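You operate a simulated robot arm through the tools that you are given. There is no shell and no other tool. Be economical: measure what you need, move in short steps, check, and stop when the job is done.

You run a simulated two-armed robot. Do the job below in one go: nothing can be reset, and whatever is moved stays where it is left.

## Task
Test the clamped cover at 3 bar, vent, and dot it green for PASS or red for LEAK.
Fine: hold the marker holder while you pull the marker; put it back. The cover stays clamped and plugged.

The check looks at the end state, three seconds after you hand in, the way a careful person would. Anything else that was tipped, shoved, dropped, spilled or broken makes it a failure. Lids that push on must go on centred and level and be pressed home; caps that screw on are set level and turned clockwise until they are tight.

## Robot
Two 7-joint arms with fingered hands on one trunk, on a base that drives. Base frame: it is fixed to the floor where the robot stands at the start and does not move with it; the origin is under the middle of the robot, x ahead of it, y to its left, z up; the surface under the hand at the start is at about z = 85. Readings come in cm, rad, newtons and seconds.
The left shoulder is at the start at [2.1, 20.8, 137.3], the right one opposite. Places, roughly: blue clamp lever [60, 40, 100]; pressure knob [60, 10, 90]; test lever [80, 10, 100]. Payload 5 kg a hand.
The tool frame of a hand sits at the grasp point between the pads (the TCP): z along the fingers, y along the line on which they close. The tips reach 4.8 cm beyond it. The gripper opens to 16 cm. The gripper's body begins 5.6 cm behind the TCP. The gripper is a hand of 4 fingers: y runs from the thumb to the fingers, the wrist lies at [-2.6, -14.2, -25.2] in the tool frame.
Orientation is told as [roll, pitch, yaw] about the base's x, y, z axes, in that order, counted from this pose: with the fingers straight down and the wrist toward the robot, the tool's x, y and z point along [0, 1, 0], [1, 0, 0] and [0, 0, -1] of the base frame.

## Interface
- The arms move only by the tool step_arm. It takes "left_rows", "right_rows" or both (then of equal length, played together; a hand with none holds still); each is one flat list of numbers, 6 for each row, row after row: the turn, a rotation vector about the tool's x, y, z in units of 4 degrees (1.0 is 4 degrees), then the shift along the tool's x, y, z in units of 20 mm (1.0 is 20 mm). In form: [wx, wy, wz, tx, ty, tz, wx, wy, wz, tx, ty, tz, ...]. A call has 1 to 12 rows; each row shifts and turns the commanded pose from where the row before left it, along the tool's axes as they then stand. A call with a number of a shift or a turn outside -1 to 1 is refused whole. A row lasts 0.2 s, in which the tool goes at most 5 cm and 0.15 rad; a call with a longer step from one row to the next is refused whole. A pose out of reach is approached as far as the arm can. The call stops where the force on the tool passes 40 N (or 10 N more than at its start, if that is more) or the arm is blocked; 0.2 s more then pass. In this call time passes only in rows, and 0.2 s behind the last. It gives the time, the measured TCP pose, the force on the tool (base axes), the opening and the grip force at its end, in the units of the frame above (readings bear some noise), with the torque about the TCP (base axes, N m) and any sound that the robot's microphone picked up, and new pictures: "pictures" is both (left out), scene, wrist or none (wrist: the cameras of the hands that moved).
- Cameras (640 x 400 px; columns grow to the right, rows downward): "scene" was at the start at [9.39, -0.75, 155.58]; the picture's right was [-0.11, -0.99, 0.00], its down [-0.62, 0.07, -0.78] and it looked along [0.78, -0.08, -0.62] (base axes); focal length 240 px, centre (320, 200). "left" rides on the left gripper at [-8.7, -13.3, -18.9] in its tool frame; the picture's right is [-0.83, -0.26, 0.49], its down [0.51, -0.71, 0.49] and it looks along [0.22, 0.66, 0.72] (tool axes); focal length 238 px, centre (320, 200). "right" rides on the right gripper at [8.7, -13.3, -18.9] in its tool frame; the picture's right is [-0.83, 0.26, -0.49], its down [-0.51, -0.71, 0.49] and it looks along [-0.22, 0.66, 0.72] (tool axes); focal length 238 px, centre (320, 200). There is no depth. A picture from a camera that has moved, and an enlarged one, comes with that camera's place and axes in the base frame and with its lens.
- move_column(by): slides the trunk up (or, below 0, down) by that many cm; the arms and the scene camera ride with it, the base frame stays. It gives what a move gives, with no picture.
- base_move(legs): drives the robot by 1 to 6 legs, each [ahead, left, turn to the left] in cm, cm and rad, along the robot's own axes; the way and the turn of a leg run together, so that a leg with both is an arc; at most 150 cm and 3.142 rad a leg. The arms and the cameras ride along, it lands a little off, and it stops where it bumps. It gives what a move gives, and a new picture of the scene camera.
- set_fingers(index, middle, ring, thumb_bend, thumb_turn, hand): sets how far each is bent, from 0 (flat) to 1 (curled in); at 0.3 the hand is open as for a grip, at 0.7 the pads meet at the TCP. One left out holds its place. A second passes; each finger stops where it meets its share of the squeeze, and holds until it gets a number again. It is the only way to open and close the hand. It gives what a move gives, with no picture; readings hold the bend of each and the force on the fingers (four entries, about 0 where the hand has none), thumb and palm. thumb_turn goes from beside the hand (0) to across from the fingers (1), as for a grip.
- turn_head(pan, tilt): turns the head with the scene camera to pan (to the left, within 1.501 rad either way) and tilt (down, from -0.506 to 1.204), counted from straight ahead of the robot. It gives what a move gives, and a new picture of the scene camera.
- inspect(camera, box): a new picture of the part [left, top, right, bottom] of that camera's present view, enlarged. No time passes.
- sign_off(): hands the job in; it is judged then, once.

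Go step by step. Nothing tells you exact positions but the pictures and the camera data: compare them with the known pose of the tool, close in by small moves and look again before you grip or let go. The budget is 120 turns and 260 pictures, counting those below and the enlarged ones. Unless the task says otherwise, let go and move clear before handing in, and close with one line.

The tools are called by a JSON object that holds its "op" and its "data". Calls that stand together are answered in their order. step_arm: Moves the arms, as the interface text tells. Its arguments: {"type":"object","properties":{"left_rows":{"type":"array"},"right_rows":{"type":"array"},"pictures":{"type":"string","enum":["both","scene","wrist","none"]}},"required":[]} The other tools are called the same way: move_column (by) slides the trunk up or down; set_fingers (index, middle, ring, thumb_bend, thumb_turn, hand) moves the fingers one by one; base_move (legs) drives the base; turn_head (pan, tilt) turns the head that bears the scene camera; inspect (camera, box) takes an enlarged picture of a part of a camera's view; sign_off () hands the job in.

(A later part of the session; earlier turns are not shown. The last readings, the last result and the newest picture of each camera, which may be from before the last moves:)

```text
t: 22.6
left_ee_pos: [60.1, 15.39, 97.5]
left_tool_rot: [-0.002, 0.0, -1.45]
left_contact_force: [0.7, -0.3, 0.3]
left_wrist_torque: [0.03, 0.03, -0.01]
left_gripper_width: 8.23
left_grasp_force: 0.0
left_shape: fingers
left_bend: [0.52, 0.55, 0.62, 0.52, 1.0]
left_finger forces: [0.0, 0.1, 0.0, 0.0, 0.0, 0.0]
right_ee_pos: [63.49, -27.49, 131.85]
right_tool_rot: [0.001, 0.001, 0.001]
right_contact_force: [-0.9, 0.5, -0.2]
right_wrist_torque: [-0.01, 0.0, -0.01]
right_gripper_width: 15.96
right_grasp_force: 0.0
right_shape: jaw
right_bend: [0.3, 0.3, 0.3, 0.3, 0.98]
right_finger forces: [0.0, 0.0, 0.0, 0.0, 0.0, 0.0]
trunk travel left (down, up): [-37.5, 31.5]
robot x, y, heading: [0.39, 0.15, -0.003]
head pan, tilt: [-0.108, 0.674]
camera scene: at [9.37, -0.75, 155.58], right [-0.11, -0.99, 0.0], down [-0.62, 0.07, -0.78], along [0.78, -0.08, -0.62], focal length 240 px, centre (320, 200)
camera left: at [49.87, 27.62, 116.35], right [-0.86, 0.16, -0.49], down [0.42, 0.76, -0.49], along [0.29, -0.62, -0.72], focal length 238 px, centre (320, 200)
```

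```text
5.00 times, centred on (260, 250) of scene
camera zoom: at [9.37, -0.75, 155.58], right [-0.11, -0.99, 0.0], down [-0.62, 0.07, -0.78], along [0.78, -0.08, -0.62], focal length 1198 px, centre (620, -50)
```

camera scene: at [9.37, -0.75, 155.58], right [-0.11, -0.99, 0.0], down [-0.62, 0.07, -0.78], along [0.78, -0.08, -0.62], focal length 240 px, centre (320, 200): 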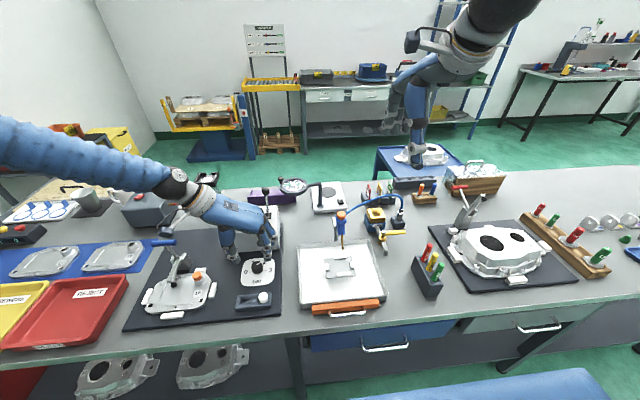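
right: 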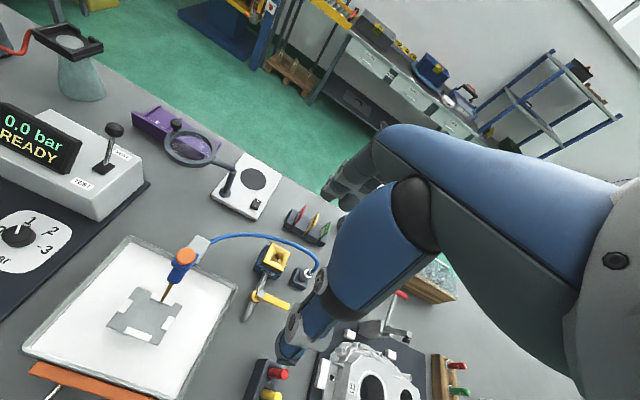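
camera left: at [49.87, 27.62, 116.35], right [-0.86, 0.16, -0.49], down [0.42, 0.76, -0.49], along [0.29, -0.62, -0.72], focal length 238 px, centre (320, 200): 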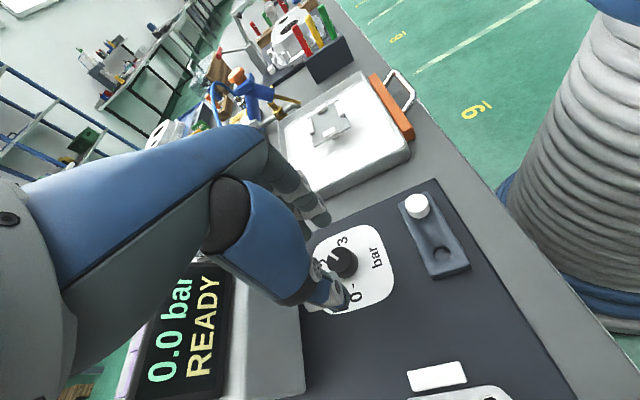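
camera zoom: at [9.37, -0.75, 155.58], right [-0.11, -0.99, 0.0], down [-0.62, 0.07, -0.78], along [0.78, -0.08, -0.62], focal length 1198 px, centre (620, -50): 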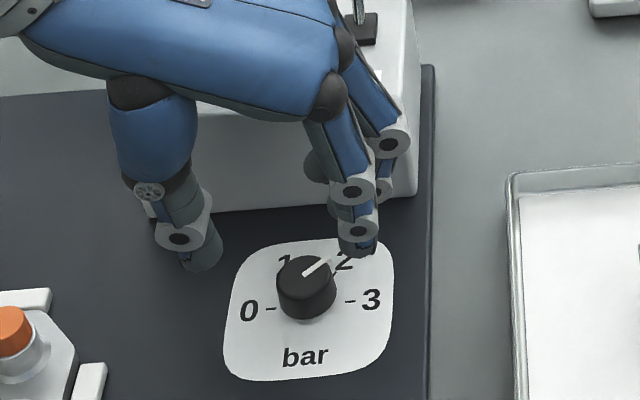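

The pointer is now around 2. I'll zoom to read it accurately.

{"op": "inspect", "data": {"camera": "scene", "box": [242, 250, 276, 284]}}

{"op": "inspect", "data": {"camera": "left", "box": [300, 210, 400, 310]}}

```text
11.76 times, centred on (259, 267) of scene
camera zoom: at [9.37, -0.75, 155.58], right [-0.11, -0.99, 0.0], down [-0.62, 0.07, -0.78], along [0.78, -0.08, -0.62], focal length 2818 px, centre (1038, -588)
```

zoom: 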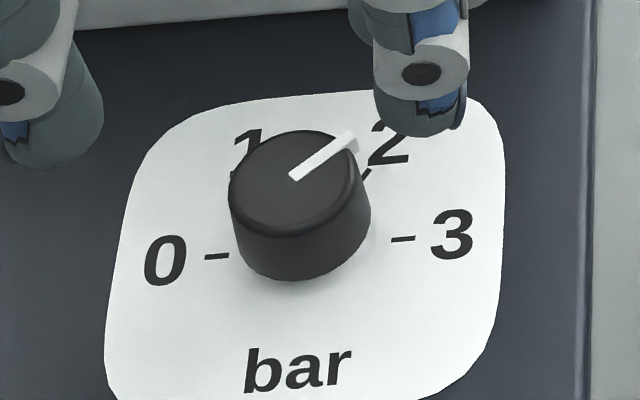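

```text
4.00 times, centred on (350, 260) of left
camera zoom: at [49.87, 27.62, 116.35], right [-0.86, 0.16, -0.49], down [0.42, 0.76, -0.49], along [0.29, -0.62, -0.72], focal length 953 px, centre (200, -40)
```

zoom: 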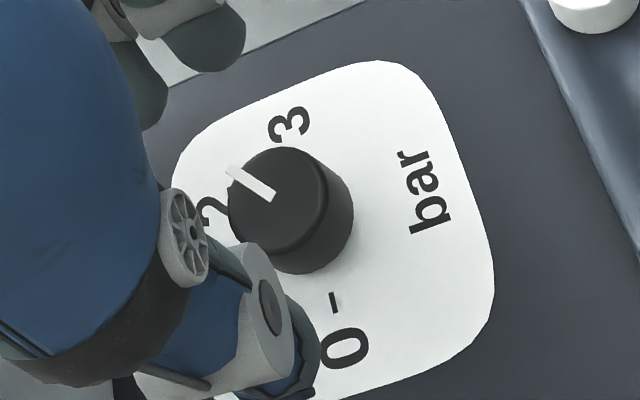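

The pointer sits about a third of the way past 2, so it needs roughly 33° more. I'll lower, regrip and turn again.

{"op": "step_arm", "data": {"left_rows": [0, 0, 0, 0, 0, 1, 0, 0, 0, 0, 0, 1, 0, 0, 0, 0, 0, 0.45], "pictures": "none"}}

{"op": "set_fingers", "data": {"hand": "left", "index": 0.72, "middle": 0.72, "thumb_bend": 0.72}}

{"op": "inspect", "data": {"camera": "scene", "box": [242, 250, 276, 284]}}

```text
t: 23.4
left_ee_pos: [59.97, 15.39, 92.82]
left_tool_rot: [0.0, 0.0, -1.454]
left_contact_force: [0.2, 0.5, 0.6]
left_wrist_torque: [0.05, 0.05, 0.0]
left_gripper_width: 8.22
left_grasp_force: 0.1
left_shape: fingers
left_bend: [0.52, 0.55, 0.62, 0.52, 1.0]
left_finger forces: [0.0, 0.0, 0.1, 0.1, 0.0, 0.0]
right_ee_pos: [63.41, -27.65, 131.8]
right_tool_rot: [0.002, 0.001, 0.001]
right_contact_force: [0.5, 0.0, -0.6]
right_wrist_torque: [0.01, 0.0, 0.0]
right_gripper_width: 15.96
right_grasp_force: 0.1
right_shape: jaw
right_bend: [0.3, 0.3, 0.3, 0.3, 0.98]
right_finger forces: [0.1, 0.0, 0.1, 0.1, 0.0, 0.1]
trunk travel left (down, up): [-37.5, 31.5]
robot x, y, heading: [-0.07, -0.04, -0.001]
head pan, tilt: [-0.108, 0.674]
```

```text
t: 24.4
left_ee_pos: [60.04, 15.06, 92.77]
left_tool_rot: [-0.001, 0.0, -1.451]
left_contact_force: [6.7, -12.4, -3.8]
left_wrist_torque: [-0.49, -0.22, 0.03]
left_gripper_width: 4.01
left_grasp_force: 18.0
left_shape: fingers
left_bend: [0.61, 0.66, 0.62, 0.66, 1.0]
left_finger forces: [12.2, 12.0, 0.1, 0.0, 12.7, 0.1]
right_ee_pos: [63.58, -27.73, 131.67]
right_tool_rot: [0.001, -0.001, 0.0]
right_contact_force: [0.0, -0.1, 0.2]
right_wrist_torque: [0.02, 0.01, 0.03]
right_gripper_width: 15.98
right_grasp_force: 0.1
right_shape: jaw
right_bend: [0.3, 0.3, 0.3, 0.3, 0.98]
right_finger forces: [0.0, 0.0, 0.0, 0.0, 0.0, 0.0]
trunk travel left (down, up): [-37.5, 31.5]
robot x, y, heading: [0.04, 0.22, -0.001]
head pan, tilt: [-0.108, 0.674]
```

```text
11.76 times, centred on (259, 267) of scene
camera zoom: at [9.48, -0.85, 155.57], right [-0.11, -0.99, 0.0], down [-0.62, 0.07, -0.78], along [0.78, -0.08, -0.62], focal length 2818 px, centre (1038, -588)
```

zoom: 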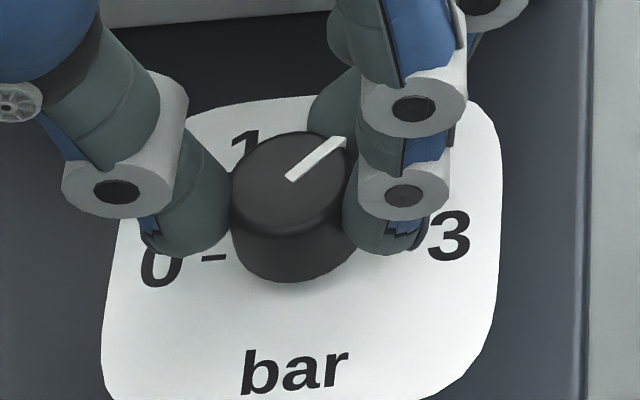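

Good grip again. I'll turn 32° and then release.

{"op": "step_arm", "data": {"left_rows": [0, 0, 1, 0, 0, 0, 0, 0, 1, 0, 0, 0, 0, 0, 1, 0, 0, 0, 0, 0, 1, 0, 0, 0, 0, 0, 1, 0, 0, 0, 0, 0, 1, 0, 0, 0, 0, 0, 1, 0, 0, 0, 0, 0, 1, 0, 0, 0], "pictures": "none"}}

{"op": "set_fingers", "data": {"hand": "left", "index": 0.52, "middle": 0.55, "thumb_bend": 0.52}}

{"op": "step_arm", "data": {"left_rows": [0, 0, 0, 0, 0, -1, 0, 0, 0, 0, 0, -1, 0, 0, -1, 0, 0, -1, 0, 0, -1, 0, 0, -1, 0, 0, -1, 0, 0, -1, 0, 0, -1, 0, 0, -1, 0, 0, -1, 0, 0, -1, 0, 0, -1, 0, 0, -1], "pictures": "none"}}

{"op": "inspect", "data": {"camera": "scene", "box": [242, 250, 276, 284]}}

{"op": "inspect", "data": {"camera": "left", "box": [220, 150, 420, 350]}}

```text
t: 26.2
left_ee_pos: [60.16, 15.23, 92.79]
left_tool_rot: [0.0, 0.001, -2.01]
left_contact_force: [13.4, -20.5, 0.5]
left_wrist_torque: [-0.9, -0.45, 0.07]
left_gripper_width: 3.92
left_grasp_force: 22.3
left_shape: fingers
left_bend: [0.61, 0.65, 0.62, 0.66, 1.0]
left_finger forces: [9.6, 21.6, 0.1, 0.0, 13.4, 0.0]
right_ee_pos: [63.43, -27.67, 131.73]
right_tool_rot: [0.002, 0.003, 0.0]
right_contact_force: [0.9, -0.3, -0.3]
right_wrist_torque: [0.02, 0.0, -0.01]
right_gripper_width: 15.95
right_grasp_force: 0.0
right_shape: jaw
right_bend: [0.3, 0.3, 0.3, 0.3, 0.98]
right_finger forces: [0.1, 0.0, 0.0, 0.0, 0.1, 0.1]
trunk travel left (down, up): [-37.5, 31.5]
robot x, y, heading: [-0.08, 0.37, -0.001]
head pan, tilt: [-0.108, 0.674]
```

```text
t: 27.2
left_ee_pos: [59.99, 15.29, 92.69]
left_tool_rot: [-0.002, 0.0, -2.01]
left_contact_force: [0.0, -0.6, 0.7]
left_wrist_torque: [0.04, 0.02, -0.03]
left_gripper_width: 8.26
left_grasp_force: 0.1
left_shape: fingers
left_bend: [0.52, 0.55, 0.62, 0.52, 1.0]
left_finger forces: [0.1, 0.1, 0.0, 0.1, 0.0, 0.0]
right_ee_pos: [63.44, -27.64, 131.82]
right_tool_rot: [-0.002, 0.002, 0.0]
right_contact_force: [0.2, 0.3, -0.2]
right_wrist_torque: [0.04, 0.01, 0.02]
right_gripper_width: 15.97
right_grasp_force: 0.2
right_shape: jaw
right_bend: [0.3, 0.3, 0.3, 0.3, 0.98]
right_finger forces: [0.0, 0.0, 0.2, 0.0, 0.0, 0.1]
trunk travel left (down, up): [-37.5, 31.5]
robot x, y, heading: [0.2, -0.04, 0.0]
head pan, tilt: [-0.108, 0.674]
```

```text
t: 29.0
left_ee_pos: [59.81, 15.56, 108.79]
left_tool_rot: [0.001, 0.001, -1.59]
left_contact_force: [-1.2, -0.4, -0.4]
left_wrist_torque: [0.0, -0.06, 0.05]
left_gripper_width: 8.24
left_grasp_force: 0.1
left_shape: fingers
left_bend: [0.52, 0.55, 0.62, 0.52, 1.0]
left_finger forces: [0.0, 0.1, 0.1, 0.1, 0.0, 0.1]
right_ee_pos: [63.39, -27.62, 131.9]
right_tool_rot: [-0.001, 0.001, 0.0]
right_contact_force: [-1.1, 0.2, 0.7]
right_wrist_torque: [-0.01, -0.04, 0.01]
right_gripper_width: 15.96
right_grasp_force: 0.0
right_shape: jaw
right_bend: [0.3, 0.3, 0.3, 0.3, 0.98]
right_finger forces: [0.1, 0.1, 0.0, 0.0, 0.0, 0.0]
trunk travel left (down, up): [-37.5, 31.5]
robot x, y, heading: [0.19, -0.04, 0.002]
head pan, tilt: [-0.108, 0.674]
```

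```text
11.76 times, centred on (259, 267) of scene
camera zoom: at [9.29, -0.75, 155.59], right [-0.11, -0.99, 0.0], down [-0.62, 0.07, -0.78], along [0.78, -0.08, -0.62], focal length 2818 px, centre (1038, -588)
```

zoom: 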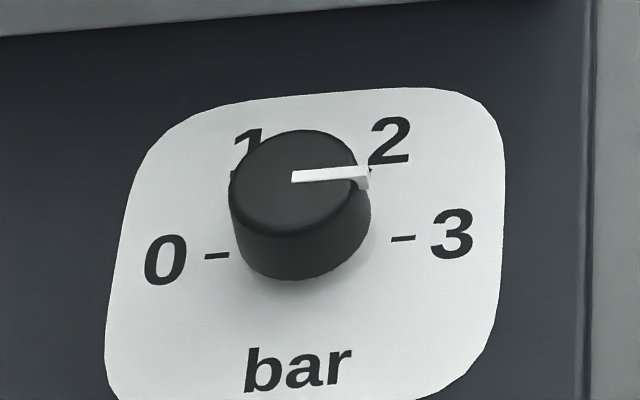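

```text
2.00 times, centred on (320, 250) of left
camera zoom: at [51.5, 29.03, 127.59], right [-0.83, 0.28, -0.49], down [0.52, 0.7, -0.49], along [0.2, -0.66, -0.72], focal length 477 px, centre (320, 100)
```

zoom: 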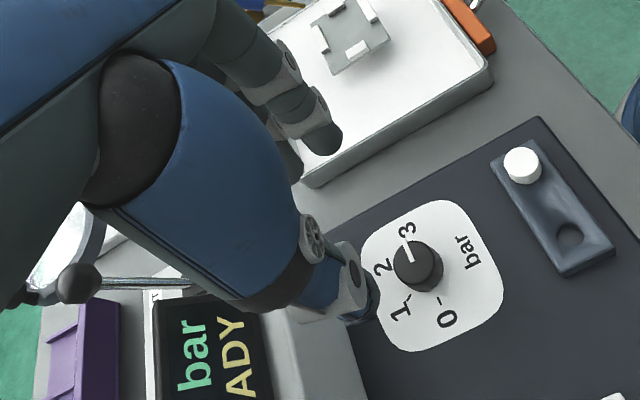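

The knob points at 3. Next comes the test lever: I'll raise the left hand, turn it back to yaw 0 so the thumb is on the near side and the fingers on the far side, and go above the lever knob.

{"op": "step_arm", "data": {"left_rows": [0, 0, -1, 0, 0, -0.7, 0, 0, -1, 0, 0, -0.7, 0, 0, -1, 0, 0, -0.7, 0, 0, -1, 0, 0, -0.7, 0, 0, -1, 0, 0, -0.7, 0, 0, -1, 0, 0, -0.7, 0, 0, -1, 0, 0, -0.7, 0, 0, -1, 0, 0, -0.7, 0, 0, -1, 0, 0, -0.7, 0, 0, -1, 0, 0, -0.7, 0, 0, -1, 0, 0, -0.7, 0, 0, -1, 0, 0, -0.7], "pictures": "none"}}

{"op": "step_arm", "data": {"left_rows": [0, 0, -1, 0, 0, 0, 0, 0, -1, 0, 0, 0, 0, 0, -1, 0, 0, 0, 0, 0, -1, 0, 0, 0, 0, 0, -1, 0, 0, 0, 0, 0, -1, 0, 0, 0, 0, 0, -1, 0, 0, 0, 0, 0, -1, 0, 0, 0, 0, 0, -1, 0, 0, 0, 0, 0, -1, 0, 0, 0, 0, 0, -0.8, 0, 0, 0], "pictures": "none"}}

{"op": "set_fingers", "data": {"hand": "left", "index": 0.53, "middle": 0.53, "ring": 0.53, "thumb_bend": 0.5}}

```text
t: 31.6
left_ee_pos: [59.7, 15.15, 125.69]
left_tool_rot: [0.0, 0.001, -0.755]
left_contact_force: [-0.8, 0.5, -0.1]
left_wrist_torque: [0.06, -0.04, 0.04]
left_gripper_width: 8.23
left_grasp_force: 0.0
left_shape: fingers
left_bend: [0.52, 0.55, 0.62, 0.52, 1.0]
left_finger forces: [0.1, 0.0, 0.1, 0.1, 0.0, 0.1]
right_ee_pos: [63.49, -27.7, 131.89]
right_tool_rot: [-0.001, -0.001, -0.002]
right_contact_force: [-0.2, -1.2, -0.1]
right_wrist_torque: [0.05, -0.05, 0.02]
right_gripper_width: 15.95
right_grasp_force: 0.1
right_shape: jaw
right_bend: [0.3, 0.3, 0.3, 0.3, 0.98]
right_finger forces: [0.0, 0.0, 0.1, 0.1, 0.0, 0.1]
trunk travel left (down, up): [-37.5, 31.5]
robot x, y, heading: [-0.21, 0.12, -0.001]
head pan, tilt: [-0.108, 0.674]
```

```text
t: 34.0
left_ee_pos: [59.84, 15.35, 125.59]
left_tool_rot: [0.0, 0.001, 0.001]
left_contact_force: [0.2, -0.1, -0.7]
left_wrist_torque: [-0.01, -0.01, 0.01]
left_gripper_width: 8.27
left_grasp_force: 0.0
left_shape: fingers
left_bend: [0.52, 0.55, 0.62, 0.52, 1.0]
left_finger forces: [0.1, 0.0, 0.1, 0.0, 0.0, 0.0]
right_ee_pos: [63.41, -27.49, 131.72]
right_tool_rot: [0.001, 0.0, -0.001]
right_contact_force: [-1.2, 0.0, 0.1]
right_wrist_torque: [0.03, 0.01, 0.01]
right_gripper_width: 15.94
right_grasp_force: 0.1
right_shape: jaw
right_bend: [0.3, 0.3, 0.3, 0.3, 0.98]
right_finger forces: [0.0, 0.1, 0.0, 0.0, 0.0, 0.0]
trunk travel left (down, up): [-37.5, 31.5]
robot x, y, heading: [-0.11, -0.39, 0.004]
head pan, tilt: [-0.108, 0.674]
```

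```text
t: 35.0
left_ee_pos: [59.85, 15.42, 125.69]
left_tool_rot: [-0.001, -0.001, 0.0]
left_contact_force: [0.2, 0.6, -0.1]
left_wrist_torque: [0.01, 0.0, -0.03]
left_gripper_width: 8.46
left_grasp_force: 0.0
left_shape: fingers
left_bend: [0.53, 0.53, 0.53, 0.5, 1.0]
left_finger forces: [0.0, 0.0, 0.0, 0.1, 0.0, 0.0]
right_ee_pos: [63.36, -27.7, 131.84]
right_tool_rot: [0.001, 0.0, 0.0]
right_contact_force: [-0.4, 0.6, -0.7]
right_wrist_torque: [0.03, -0.02, 0.01]
right_gripper_width: 15.97
right_grasp_force: 0.1
right_shape: jaw
right_bend: [0.3, 0.3, 0.3, 0.3, 0.98]
right_finger forces: [0.1, 0.0, 0.0, 0.0, 0.1, 0.1]
trunk travel left (down, up): [-37.5, 31.5]
robot x, y, heading: [-0.23, -0.14, 0.001]
head pan, tilt: [-0.108, 0.674]
```

Now I'll move over the lever knob at z≈118.

{"op": "step_arm", "data": {"left_rows": [0, 0, 0, -0.232, 0.886, 0.345, 0, 0, 0, -0.232, 0.886, 0.345, 0, 0, 0, -0.232, 0.886, 0.345, 0, 0, 0, -0.232, 0.886, 0.345, 0, 0, 0, -0.232, 0.886, 0.345, 0, 0, 0, -0.232, 0.886, 0.345, 0, 0, 0, -0.232, 0.886, 0.345, 0, 0, 0, -0.232, 0.886, 0.345, 0, 0, 0, -0.232, 0.886, 0.345, 0, 0, 0, -0.232, 0.886, 0.345, 0, 0, 0, -0.232, 0.886, 0.345]}}

{"op": "inspect", "data": {"camera": "right", "box": [0, 40, 240, 240]}}

{"op": "inspect", "data": {"camera": "scene", "box": [200, 130, 320, 250]}}

```text
t: 37.4
left_ee_pos: [79.41, 10.38, 117.89]
left_tool_rot: [-0.001, 0.002, 0.001]
left_contact_force: [0.7, -0.3, 0.2]
left_wrist_torque: [0.01, 0.06, -0.07]
left_gripper_width: 8.45
left_grasp_force: 0.1
left_shape: fingers
left_bend: [0.53, 0.53, 0.53, 0.5, 1.0]
left_finger forces: [0.0, 0.1, 0.0, 0.1, 0.1, 0.0]
right_ee_pos: [63.58, -27.57, 131.82]
right_tool_rot: [0.001, 0.001, 0.0]
right_contact_force: [0.5, 0.2, -0.2]
right_wrist_torque: [-0.02, 0.08, -0.02]
right_gripper_width: 15.97
right_grasp_force: 0.0
right_shape: jaw
right_bend: [0.3, 0.3, 0.3, 0.3, 0.98]
right_finger forces: [0.1, 0.1, 0.0, 0.0, 0.0, 0.0]
trunk travel left (down, up): [-37.5, 31.5]
robot x, y, heading: [-0.25, -0.07, -0.002]
head pan, tilt: [-0.108, 0.674]
camera scene: at [9.53, -0.78, 155.57], right [-0.11, -0.99, 0.0], down [-0.62, 0.07, -0.78], along [0.78, -0.08, -0.62], focal length 240 px, centre (320, 200)
camera left: at [66.38, 1.69, 136.74], right [-0.26, -0.83, -0.49], down [-0.71, 0.51, -0.49], along [0.65, 0.22, -0.72], focal length 238 px, centre (320, 200)
```

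scene: 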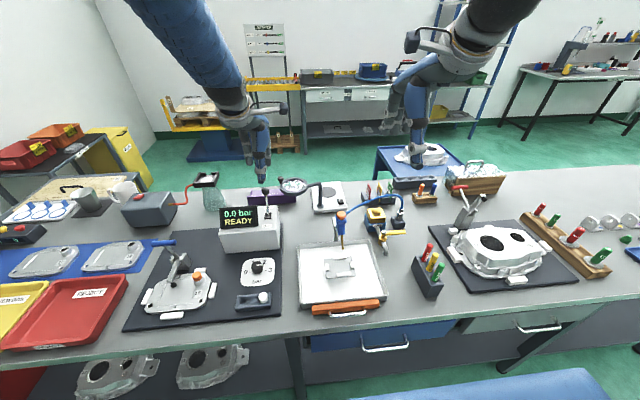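
left: 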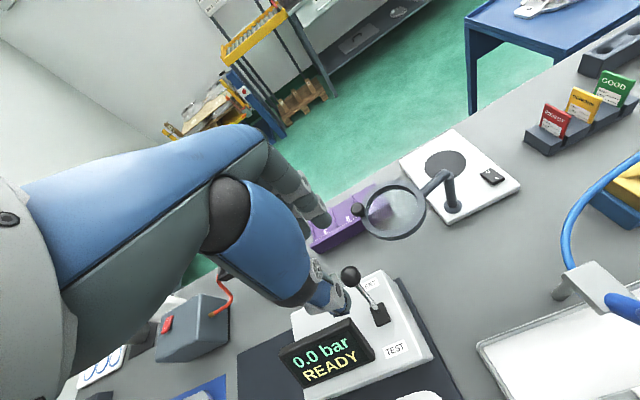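

```text
2.00 times, centred on (120, 140) of right
camera zoom: at [50.29, -18.93, 150.64], right [0.26, -0.83, 0.49], down [-0.71, -0.51, -0.49], along [0.66, -0.22, -0.72], focal length 477 px, centre (720, 320)
```

zoom: 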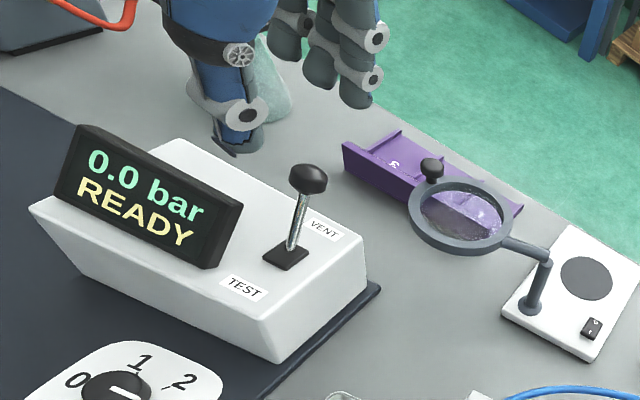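

```text
3.33 times, centred on (260, 190) of scene
camera zoom: at [9.53, -0.78, 155.57], right [-0.11, -0.99, 0.0], down [-0.62, 0.07, -0.78], along [0.78, -0.08, -0.62], focal length 798 px, centre (520, 233)
```

zoom: 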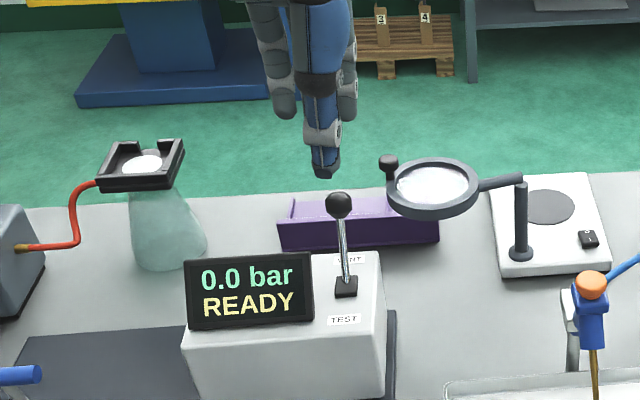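

The lever knob is at about (79, 10.9, 106), between thumb and fingers. I'll lower so the tips straddle it (TCP z≈110).

{"op": "step_arm", "data": {"left_rows": [0, 0, 0, 0, 0, 0.8, 0, 0, 0, 0, 0, 0.8, 0, 0, 0, 0, 0, 0.8, 0, 0, 0, 0, 0, 0.8, 0, 0, 0, 0, 0, 0.7]}}

{"op": "inspect", "data": {"camera": "right", "box": [60, 60, 220, 180]}}

```text
t: 38.6
left_ee_pos: [79.56, 10.3, 110.14]
left_tool_rot: [0.001, 0.001, 0.0]
left_contact_force: [0.7, -0.3, -1.2]
left_wrist_torque: [-0.02, 0.0, -0.01]
left_gripper_width: 8.5
left_grasp_force: 0.1
left_shape: fingers
left_bend: [0.53, 0.53, 0.53, 0.5, 1.0]
left_finger forces: [0.0, 0.1, 0.1, 0.1, 0.0, 0.0]
right_ee_pos: [63.55, -27.58, 131.77]
right_tool_rot: [-0.001, 0.002, -0.003]
right_contact_force: [-1.0, 0.9, -0.2]
right_wrist_torque: [-0.02, 0.01, 0.0]
right_gripper_width: 15.96
right_grasp_force: 0.0
right_shape: jaw
right_bend: [0.3, 0.3, 0.3, 0.3, 0.98]
right_finger forces: [0.0, 0.0, 0.1, 0.0, 0.0, 0.0]
trunk travel left (down, up): [-37.5, 31.5]
robot x, y, heading: [0.26, 0.22, -0.002]
head pan, tilt: [-0.108, 0.674]
camera scene: at [9.4, -0.75, 155.58], right [-0.11, -0.99, 0.0], down [-0.62, 0.07, -0.78], along [0.78, -0.08, -0.62], focal length 240 px, centre (320, 200)
camera left: at [66.32, 1.68, 128.95], right [-0.26, -0.83, -0.49], down [-0.71, 0.51, -0.49], along [0.66, 0.22, -0.72], focal length 238 px, centre (320, 200)
```

scene: 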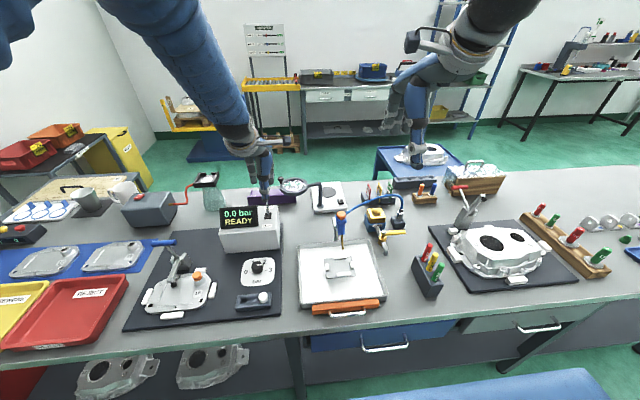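
left: 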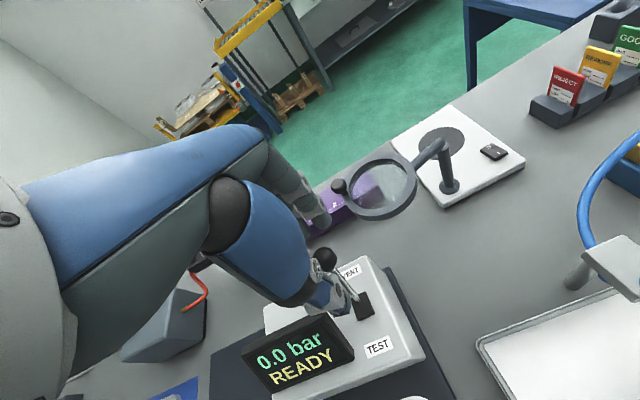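

```text
3.33 times, centred on (140, 120) of right
camera zoom: at [50.15, -18.9, 150.7], right [0.26, -0.83, 0.49], down [-0.71, -0.51, -0.49], along [0.66, -0.22, -0.72], focal length 794 px, centre (920, 467)
```

zoom: 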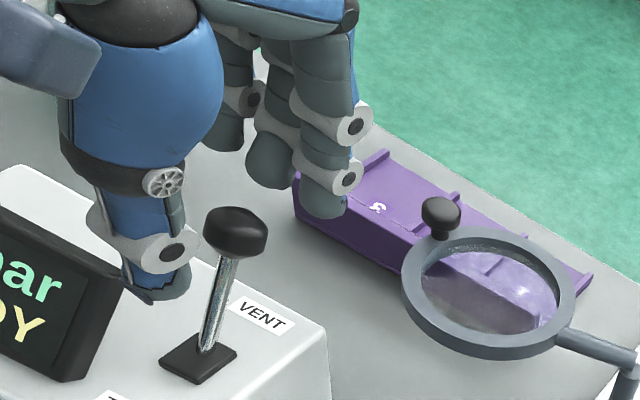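

The knob lies between thumb and fingers. I'll narrow the cage and pull the lever toward TEST.

{"op": "set_fingers", "data": {"hand": "left", "index": 0.62, "middle": 0.62, "ring": 0.6, "thumb_bend": 0.58}}

{"op": "step_arm", "data": {"left_rows": [0, 0, 0, 0, -0.5, 0, 0, 0, 0, 0, -0.5, 0, 0, 0, 0, 0, -0.5, 0, 0, 0, 0, 0, -0.5, 0, 0, 0, 0, 0, -0.5, 0, 0, 0, 0, 0, -0.5, 0, 0, 0, 0, 0, -0.5, 0], "pictures": "none"}}

{"op": "inspect", "data": {"camera": "right", "box": [0, 60, 200, 210]}}

```text
t: 39.6
left_ee_pos: [79.54, 10.35, 110.26]
left_tool_rot: [0.0, -0.001, 0.002]
left_contact_force: [-0.1, 0.0, 0.7]
left_wrist_torque: [-0.04, -0.04, -0.03]
left_gripper_width: 5.36
left_grasp_force: 0.0
left_shape: fingers
left_bend: [0.62, 0.62, 0.6, 0.57, 1.0]
left_finger forces: [0.0, 0.0, 0.0, 0.0, 0.0, 0.1]
right_ee_pos: [63.4, -27.54, 131.77]
right_tool_rot: [0.0, 0.0, 0.002]
right_contact_force: [-0.5, 0.5, 0.2]
right_wrist_torque: [0.01, 0.01, 0.0]
right_gripper_width: 15.97
right_grasp_force: 0.1
right_shape: jaw
right_bend: [0.3, 0.3, 0.3, 0.3, 0.98]
right_finger forces: [0.0, 0.0, 0.0, 0.0, 0.1, 0.1]
trunk travel left (down, up): [-37.5, 31.5]
robot x, y, heading: [-0.12, 0.01, -0.002]
head pan, tilt: [-0.108, 0.674]
```

```text
t: 41.2
left_ee_pos: [72.37, 10.34, 110.13]
left_tool_rot: [-0.001, 0.0, 0.0]
left_contact_force: [-0.1, -0.2, -0.2]
left_wrist_torque: [0.02, 0.03, 0.0]
left_gripper_width: 5.4
left_grasp_force: 0.1
left_shape: fingers
left_bend: [0.62, 0.62, 0.6, 0.57, 1.0]
left_finger forces: [0.0, 0.1, 0.0, 0.0, 0.0, 0.0]
right_ee_pos: [63.38, -27.58, 131.94]
right_tool_rot: [0.0, 0.001, 0.0]
right_contact_force: [0.4, 0.3, -0.3]
right_wrist_torque: [-0.01, -0.01, 0.0]
right_gripper_width: 15.96
right_grasp_force: 0.1
right_shape: jaw
right_bend: [0.3, 0.3, 0.3, 0.3, 0.98]
right_finger forces: [0.0, 0.1, 0.0, 0.1, 0.0, 0.0]
trunk travel left (down, up): [-37.5, 31.5]
robot x, y, heading: [0.35, 0.16, 0.003]
head pan, tilt: [-0.108, 0.674]
```

```text
2.67 times, centred on (100, 135) of right
camera zoom: at [50.09, -18.93, 150.72], right [0.26, -0.83, 0.49], down [-0.71, -0.51, -0.49], along [0.66, -0.22, -0.72], focal length 636 px, centre (907, 373)
```

zoom: 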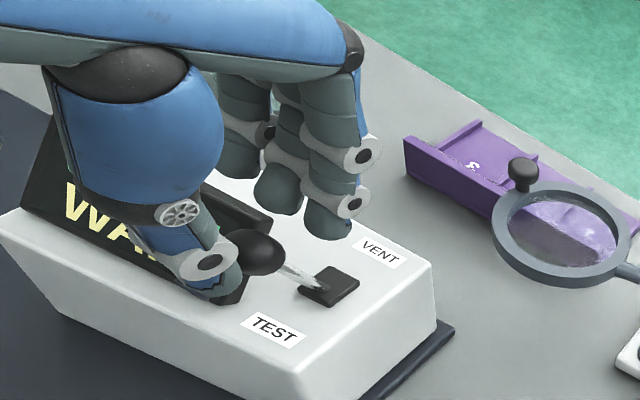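

The lever snapped to TEST and the display shows "WA…". I'll lift clear of the knob to read it.

{"op": "step_arm", "data": {"left_rows": [0, 0, 0, 0, 0.2, -1, 0, 0, 0, 0, 0, -1, 0, 0, 0, 0, 0, -1, 0, 0, 0, 0, 0, -1, 0, 0, 0, 0, 0, -1, 0, 0, 0, 0, 0, -1], "pictures": "none"}}

{"op": "inspect", "data": {"camera": "scene", "box": [200, 160, 300, 260]}}

{"op": "inspect", "data": {"camera": "right", "box": [0, 60, 200, 210]}}

```text
t: 42.6
left_ee_pos: [72.75, 10.17, 122.1]
left_tool_rot: [-0.001, 0.002, 0.0]
left_contact_force: [-0.2, -0.5, -0.4]
left_wrist_torque: [0.01, -0.08, 0.0]
left_gripper_width: 5.35
left_grasp_force: 0.1
left_shape: fingers
left_bend: [0.62, 0.62, 0.6, 0.57, 1.0]
left_finger forces: [0.0, 0.0, 0.0, 0.0, 0.0, 0.0]
right_ee_pos: [63.35, -27.59, 131.92]
right_tool_rot: [-0.001, 0.0, 0.0]
right_contact_force: [-1.6, -1.1, 1.0]
right_wrist_torque: [-0.01, -0.07, -0.02]
right_gripper_width: 15.96
right_grasp_force: 0.0
right_shape: jaw
right_bend: [0.3, 0.3, 0.3, 0.3, 0.98]
right_finger forces: [0.0, 0.0, 0.1, 0.1, 0.0, 0.1]
trunk travel left (down, up): [-37.5, 31.5]
robot x, y, heading: [-0.37, -0.06, 0.002]
head pan, tilt: [-0.108, 0.674]
```

```text
4.00 times, centred on (250, 210) of scene
camera zoom: at [9.29, -0.75, 155.59], right [-0.11, -0.99, 0.0], down [-0.62, 0.07, -0.78], along [0.78, -0.08, -0.62], focal length 958 px, centre (600, 160)
```

zoom: 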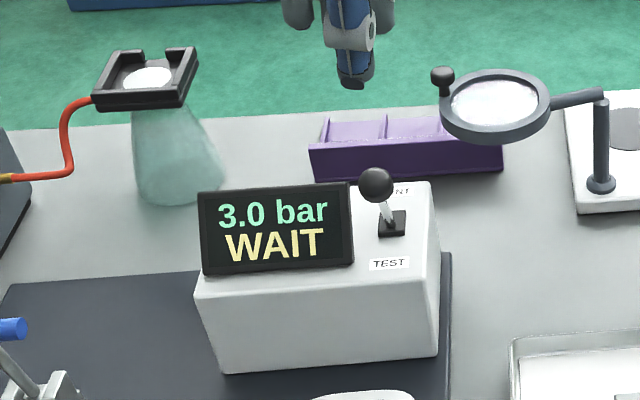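

```text
2.67 times, centred on (100, 135) of right
camera zoom: at [50.05, -18.91, 150.74], right [0.26, -0.83, 0.49], down [-0.71, -0.51, -0.49], along [0.66, -0.22, -0.72], focal length 636 px, centre (907, 373)
```

zoom: 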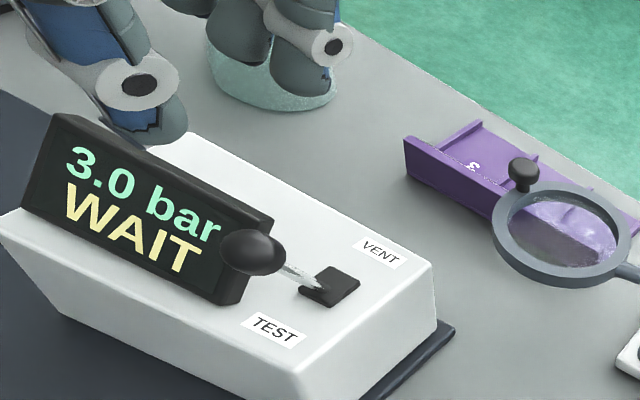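

It holds 3.0 bar and says WAIT. I'll let some time pass and read the result.

{"op": "step_arm", "data": {"left_rows": [0, 0, 0, 0, 0, 0, 0, 0, 0, 0, 0, 0, 0, 0, 0, 0, 0, 0, 0, 0, 0, 0, 0, 0, 0, 0, 0, 0, 0, 0, 0, 0, 0, 0, 0, 0, 0, 0, 0, 0, 0, 0, 0, 0, 0, 0, 0, 0, 0, 0, 0, 0, 0, 0, 0, 0, 0, 0, 0, 0, 0, 0, 0, 0, 0, 0, 0, 0, 0, 0, 0, 0], "pictures": "none"}}

{"op": "inspect", "data": {"camera": "scene", "box": [210, 170, 290, 250]}}

{"op": "step_arm", "data": {"left_rows": [0, 0, 0, 0, 0, 0, 0, 0, 0, 0, 0, 0, 0, 0, 0, 0, 0, 0, 0, 0, 0, 0, 0, 0, 0, 0, 0, 0, 0, 0, 0, 0, 0, 0, 0, 0, 0, 0, 0, 0, 0, 0, 0, 0, 0, 0, 0, 0, 0, 0, 0, 0, 0, 0, 0, 0, 0, 0, 0, 0, 0, 0, 0, 0, 0, 0, 0, 0, 0, 0, 0, 0], "pictures": "none"}}

{"op": "inspect", "data": {"camera": "scene", "box": [210, 170, 290, 250]}}

```text
t: 45.2
left_ee_pos: [72.95, 10.19, 122.12]
left_tool_rot: [0.0, 0.0, 0.001]
left_contact_force: [0.5, -0.2, -0.2]
left_wrist_torque: [0.02, -0.03, 0.0]
left_gripper_width: 5.39
left_grasp_force: 0.1
left_shape: fingers
left_bend: [0.62, 0.62, 0.6, 0.57, 1.0]
left_finger forces: [0.0, 0.1, 0.0, 0.0, 0.1, 0.0]
right_ee_pos: [63.35, -27.62, 131.86]
right_tool_rot: [0.0, 0.002, -0.001]
right_contact_force: [0.7, -0.3, -0.8]
right_wrist_torque: [-0.01, 0.0, 0.02]
right_gripper_width: 15.95
right_grasp_force: 0.0
right_shape: jaw
right_bend: [0.3, 0.3, 0.3, 0.3, 0.98]
right_finger forces: [0.1, 0.0, 0.0, 0.0, 0.0, 0.0]
trunk travel left (down, up): [-37.5, 31.5]
robot x, y, heading: [-0.05, -0.05, 0.001]
head pan, tilt: [-0.108, 0.674]
```

```text
5.00 times, centred on (250, 210) of scene
camera zoom: at [9.39, -0.76, 155.58], right [-0.11, -0.99, 0.0], down [-0.62, 0.07, -0.78], along [0.78, -0.08, -0.62], focal length 1198 px, centre (670, 150)
```

zoom: 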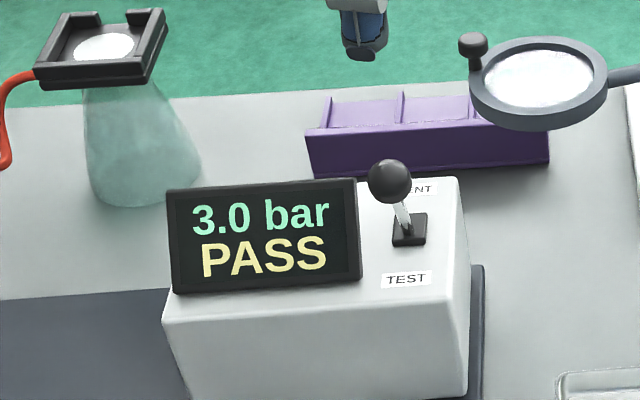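

```text
t: 47.8
left_ee_pos: [72.97, 10.14, 122.08]
left_tool_rot: [0.001, 0.0, -0.001]
left_contact_force: [-0.8, -0.1, 1.0]
left_wrist_torque: [0.0, 0.01, 0.01]
left_gripper_width: 5.36
left_grasp_force: 0.1
left_shape: fingers
left_bend: [0.62, 0.62, 0.6, 0.57, 1.0]
left_finger forces: [0.1, 0.1, 0.0, 0.1, 0.0, 0.1]
right_ee_pos: [63.45, -27.53, 131.75]
right_tool_rot: [0.001, 0.001, 0.001]
right_contact_force: [0.1, 0.3, 0.5]
right_wrist_torque: [0.0, 0.01, -0.01]
right_gripper_width: 15.97
right_grasp_force: 0.2
right_shape: jaw
right_bend: [0.3, 0.3, 0.3, 0.3, 0.98]
right_finger forces: [0.0, 0.1, 0.1, 0.1, 0.0, 0.0]
trunk travel left (down, up): [-37.5, 31.5]
robot x, y, heading: [0.31, -0.02, 0.004]
head pan, tilt: [-0.108, 0.674]
```

```text
5.00 times, centred on (250, 210) of scene
camera zoom: at [9.39, -0.76, 155.58], right [-0.11, -0.99, 0.0], down [-0.62, 0.07, -0.78], along [0.78, -0.08, -0.62], focal length 1198 px, centre (670, 150)
```

zoom: 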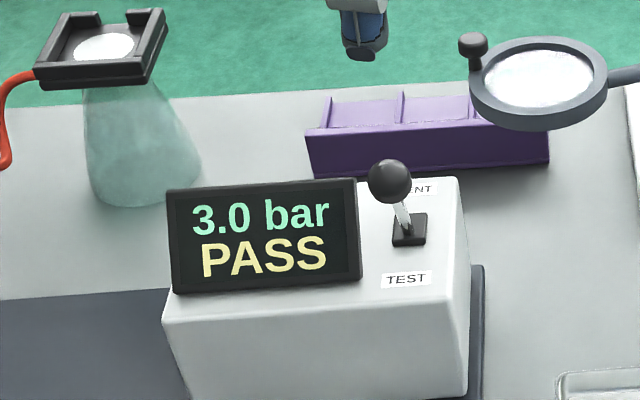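

PASS, so the dot will be green. Now I'll vent: lower over the lever knob again and push it away to VENT.

{"op": "set_fingers", "data": {"hand": "left", "index": 0.58, "middle": 0.58, "ring": 0.58, "thumb_bend": 0.5}}

{"op": "step_arm", "data": {"left_rows": [0, 0, 0, 0.1, -0.2, 1, 0, 0, 0, 0.1, 0, 1, 0, 0, 0, 0, 0, 1, 0, 0, 0, 0, 0, 1, 0, 0, 0, 0, 0, 1, 0, 0, 0, 0, 0, 0.8], "pictures": "none"}}

{"op": "step_arm", "data": {"left_rows": [0, 0, 0, 0, 0.5, 0, 0, 0, 0, 0, 0.5, 0, 0, 0, 0, 0, 0.5, 0, 0, 0, 0, 0, 0.5, 0, 0, 0, 0, 0, 0.5, 0, 0, 0, 0, 0, 0.5, 0, 0, 0, 0, 0, 0.5, 0, 0, 0, 0, 0, 0.5, 0], "pictures": "none"}}

{"op": "inspect", "data": {"camera": "right", "box": [0, 60, 200, 210]}}

{"op": "inspect", "data": {"camera": "scene", "box": [210, 170, 290, 250]}}

```text
t: 48.8
left_ee_pos: [72.89, 10.19, 122.12]
left_tool_rot: [-0.001, 0.001, 0.0]
left_contact_force: [0.0, 0.0, 0.3]
left_wrist_torque: [-0.01, 0.0, -0.01]
left_gripper_width: 7.65
left_grasp_force: 0.1
left_shape: fingers
left_bend: [0.57, 0.57, 0.57, 0.5, 1.0]
left_finger forces: [0.0, 0.0, 0.0, 0.0, 0.1, 0.1]
right_ee_pos: [63.51, -27.55, 131.74]
right_tool_rot: [-0.001, 0.001, 0.0]
right_contact_force: [-0.8, -0.6, -0.1]
right_wrist_torque: [-0.01, -0.01, 0.04]
right_gripper_width: 15.99
right_grasp_force: 0.0
right_shape: jaw
right_bend: [0.3, 0.3, 0.3, 0.3, 0.98]
right_finger forces: [0.1, 0.0, 0.0, 0.0, 0.0, 0.0]
trunk travel left (down, up): [-37.5, 31.5]
robot x, y, heading: [0.0, -0.06, -0.002]
head pan, tilt: [-0.108, 0.674]
```

```text
t: 50.2
left_ee_pos: [72.62, 10.83, 110.32]
left_tool_rot: [0.0, 0.0, 0.001]
left_contact_force: [0.0, 0.0, 1.0]
left_wrist_torque: [0.0, 0.06, -0.02]
left_gripper_width: 7.65
left_grasp_force: 0.1
left_shape: fingers
left_bend: [0.57, 0.57, 0.57, 0.5, 1.0]
left_finger forces: [0.0, 0.0, 0.1, 0.1, 0.1, 0.1]
right_ee_pos: [63.36, -27.64, 131.84]
right_tool_rot: [0.0, 0.0, 0.0]
right_contact_force: [1.0, -1.0, 0.0]
right_wrist_torque: [0.03, 0.05, -0.02]
right_gripper_width: 15.99
right_grasp_force: 0.1
right_shape: jaw
right_bend: [0.3, 0.3, 0.3, 0.3, 0.98]
right_finger forces: [0.1, 0.0, 0.0, 0.0, 0.0, 0.0]
trunk travel left (down, up): [-37.5, 31.5]
robot x, y, heading: [-0.03, -0.07, -0.001]
head pan, tilt: [-0.108, 0.674]
```

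```text
t: 51.8
left_ee_pos: [79.68, 10.8, 111.66]
left_tool_rot: [-0.003, -0.017, 0.004]
left_contact_force: [-1.9, -0.9, 35.0]
left_wrist_torque: [0.0, 1.87, 0.01]
left_gripper_width: 8.02
left_grasp_force: 13.7
left_shape: fingers
left_bend: [0.57, 0.57, 0.57, 0.5, 1.0]
left_finger forces: [0.0, 0.0, 0.0, 0.0, 27.6, 0.1]
right_ee_pos: [63.18, -27.51, 131.84]
right_tool_rot: [0.001, -0.003, 0.001]
right_contact_force: [0.0, 0.8, -0.1]
right_wrist_torque: [0.01, 0.07, 0.01]
right_gripper_width: 15.96
right_grasp_force: 0.1
right_shape: jaw
right_bend: [0.3, 0.3, 0.3, 0.3, 0.98]
right_finger forces: [0.1, 0.0, 0.0, 0.1, 0.1, 0.0]
trunk travel left (down, up): [-37.5, 31.5]
robot x, y, heading: [-0.21, -0.21, 0.001]
head pan, tilt: [-0.108, 0.674]
stopped in row 8 (left hand): the force on the tool passed its limit at 42 N (the readings are from after the stop); the commanded pose is now the measured one
```

```text
2.67 times, centred on (100, 135) of right
camera zoom: at [49.98, -18.94, 150.76], right [0.26, -0.83, 0.49], down [-0.71, -0.51, -0.49], along [0.66, -0.22, -0.72], focal length 636 px, centre (907, 373)
```

zoom: 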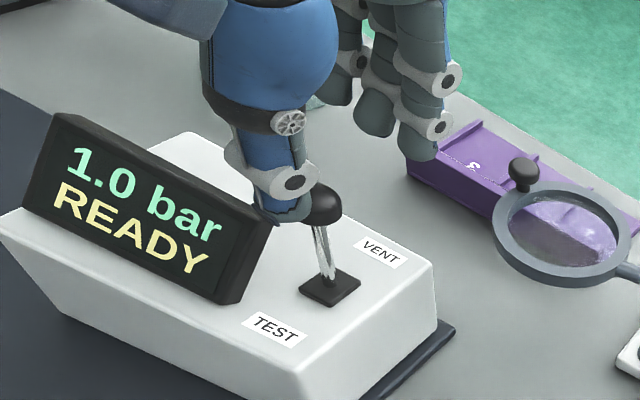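

```text
5.00 times, centred on (250, 210) of scene
camera zoom: at [9.22, -0.78, 155.61], right [-0.11, -0.99, 0.0], down [-0.62, 0.07, -0.78], along [0.78, -0.08, -0.62], focal length 1198 px, centre (670, 150)
```

zoom: 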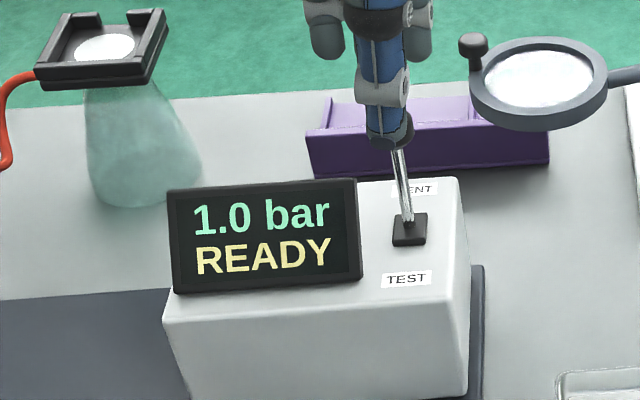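

The lever has gone over and the pressure is falling, but the thumb rides on the knob top. I'll lift off and look.

{"op": "step_arm", "data": {"left_rows": [0, 0, 0, 0, 0, -1, 0, 0, 0, 0, 0, -1, 0, 0, 0, 0, 0, -1], "pictures": "none"}}

{"op": "inspect", "data": {"camera": "right", "box": [0, 60, 200, 210]}}

{"op": "inspect", "data": {"camera": "scene", "box": [210, 170, 290, 250]}}

```text
t: 52.6
left_ee_pos: [79.25, 11.1, 116.97]
left_tool_rot: [-0.002, -0.002, 0.0]
left_contact_force: [-1.8, -0.3, -0.9]
left_wrist_torque: [0.01, -0.05, 0.01]
left_gripper_width: 7.69
left_grasp_force: 0.1
left_shape: fingers
left_bend: [0.57, 0.57, 0.57, 0.5, 1.0]
left_finger forces: [0.1, 0.0, 0.1, 0.0, 0.1, 0.0]
right_ee_pos: [63.38, -27.54, 131.87]
right_tool_rot: [0.0, 0.0, 0.0]
right_contact_force: [-0.7, 0.1, 0.4]
right_wrist_torque: [0.0, -0.03, -0.03]
right_gripper_width: 15.96
right_grasp_force: 0.0
right_shape: jaw
right_bend: [0.3, 0.3, 0.3, 0.3, 0.98]
right_finger forces: [0.0, 0.0, 0.0, 0.1, 0.0, 0.0]
trunk travel left (down, up): [-37.5, 31.5]
robot x, y, heading: [0.16, 0.28, 0.0]
head pan, tilt: [-0.108, 0.674]
```

```text
2.67 times, centred on (100, 135) of right
camera zoom: at [50.1, -18.92, 150.71], right [0.26, -0.83, 0.49], down [-0.71, -0.51, -0.49], along [0.66, -0.22, -0.72], focal length 636 px, centre (907, 373)
```

zoom: 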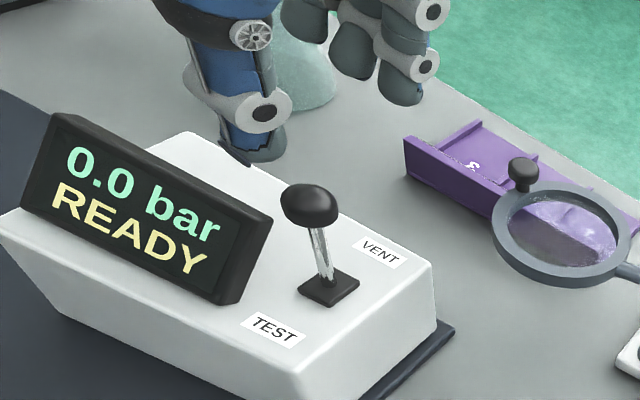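

```text
5.00 times, centred on (250, 210) of scene
camera zoom: at [9.34, -0.76, 155.58], right [-0.11, -0.99, 0.0], down [-0.62, 0.07, -0.78], along [0.78, -0.08, -0.62], focal length 1198 px, centre (670, 150)
```

zoom: 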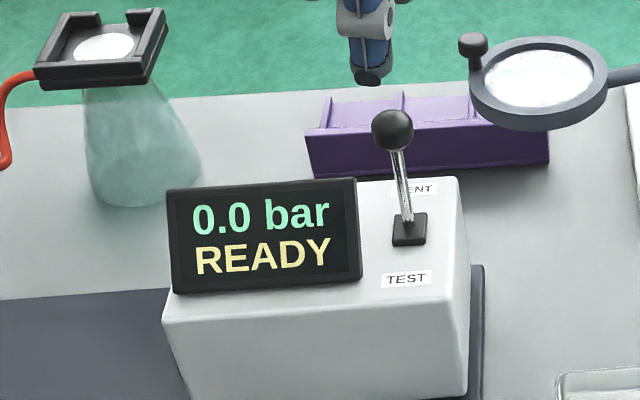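

Vented to 0.0 bar, but the lever stands nearly upright. I'll push it fully over to VENT as it was.

{"op": "set_fingers", "data": {"hand": "left", "index": 0.64, "middle": 0.64, "ring": 0.64}}

{"op": "step_arm", "data": {"left_rows": [0, 0, 0, 0, -0.9, 0, 0, 0, 0, 0, -0.9, 0, 0, 0, 0, 0, 0, 1, 0, 0, 0, 0, 0, 1, 0, 0, 0, 0, 0, 1, 0, 0, 0, 0, 0, 0.7], "pictures": "none"}}

{"op": "step_arm", "data": {"left_rows": [0, 0, 0, 0, 0.5, 0, 0, 0, 0, 0, 0.5, 0.1, 0, 0, 0, 0, 0.5, 0.15, 0, 0, 0, 0, 0.5, 0.15, 0, 0, 0, 0, 0.5, 0.15, 0, 0, 0, 0, 0.4, 0.15], "pictures": "none"}}

{"op": "inspect", "data": {"camera": "right", "box": [0, 60, 200, 210]}}

```text
t: 53.6
left_ee_pos: [79.24, 11.03, 117.06]
left_tool_rot: [-0.001, -0.005, -0.001]
left_contact_force: [0.3, 0.1, 1.0]
left_wrist_torque: [0.02, -0.05, -0.06]
left_gripper_width: 6.33
left_grasp_force: 0.0
left_shape: fingers
left_bend: [0.64, 0.64, 0.64, 0.5, 1.0]
left_finger forces: [0.0, 0.0, 0.1, 0.0, 0.0, 0.0]
right_ee_pos: [63.43, -27.54, 131.87]
right_tool_rot: [0.001, -0.002, 0.0]
right_contact_force: [0.6, 0.5, 0.4]
right_wrist_torque: [-0.03, -0.02, -0.02]
right_gripper_width: 15.99
right_grasp_force: 0.1
right_shape: jaw
right_bend: [0.3, 0.3, 0.3, 0.3, 0.98]
right_finger forces: [0.0, 0.1, 0.0, 0.1, 0.1, 0.1]
trunk travel left (down, up): [-37.5, 31.5]
robot x, y, heading: [0.01, -0.07, 0.003]
head pan, tilt: [-0.108, 0.674]
```

```text
t: 55.0
left_ee_pos: [75.98, 10.66, 109.63]
left_tool_rot: [-0.001, -0.006, -0.001]
left_contact_force: [0.6, -0.1, -0.1]
left_wrist_torque: [0.04, 0.09, 0.03]
left_gripper_width: 6.33
left_grasp_force: 0.0
left_shape: fingers
left_bend: [0.64, 0.64, 0.64, 0.5, 1.0]
left_finger forces: [0.0, 0.0, 0.0, 0.1, 0.1, 0.0]
right_ee_pos: [63.47, -27.52, 131.71]
right_tool_rot: [-0.001, 0.0, 0.0]
right_contact_force: [-0.4, -0.2, 0.3]
right_wrist_torque: [-0.05, 0.01, 0.02]
right_gripper_width: 15.95
right_grasp_force: 0.1
right_shape: jaw
right_bend: [0.3, 0.3, 0.3, 0.3, 0.98]
right_finger forces: [0.1, 0.1, 0.0, 0.0, 0.1, 0.0]
trunk travel left (down, up): [-37.5, 31.5]
robot x, y, heading: [0.18, -0.19, -0.001]
head pan, tilt: [-0.108, 0.674]
```

```text
t: 56.4
left_ee_pos: [81.79, 10.67, 108.11]
left_tool_rot: [-0.001, -0.004, -0.001]
left_contact_force: [0.0, 0.0, -0.2]
left_wrist_torque: [-0.03, 0.06, 0.03]
left_gripper_width: 6.32
left_grasp_force: 0.1
left_shape: fingers
left_bend: [0.64, 0.64, 0.64, 0.5, 1.0]
left_finger forces: [0.1, 0.1, 0.1, 0.0, 0.0, 0.0]
right_ee_pos: [63.51, -27.58, 131.84]
right_tool_rot: [0.0, 0.0, -0.001]
right_contact_force: [-1.5, -0.3, -0.3]
right_wrist_torque: [0.01, 0.04, 0.01]
right_gripper_width: 15.98
right_grasp_force: 0.1
right_shape: jaw
right_bend: [0.3, 0.3, 0.3, 0.3, 0.98]
right_finger forces: [0.1, 0.0, 0.1, 0.1, 0.0, 0.0]
trunk travel left (down, up): [-37.5, 31.5]
robot x, y, heading: [-0.05, 0.28, -0.005]
head pan, tilt: [-0.108, 0.674]
```

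```text
2.67 times, centred on (100, 135) of right
camera zoom: at [50.21, -18.91, 150.67], right [0.26, -0.83, 0.49], down [-0.71, -0.51, -0.49], along [0.66, -0.22, -0.72], focal length 636 px, centre (907, 373)
```

zoom: 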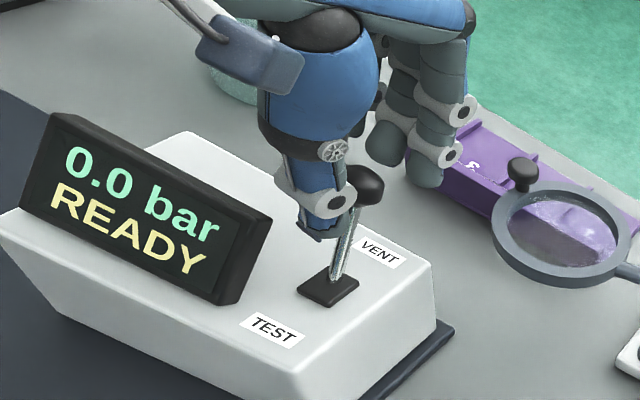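

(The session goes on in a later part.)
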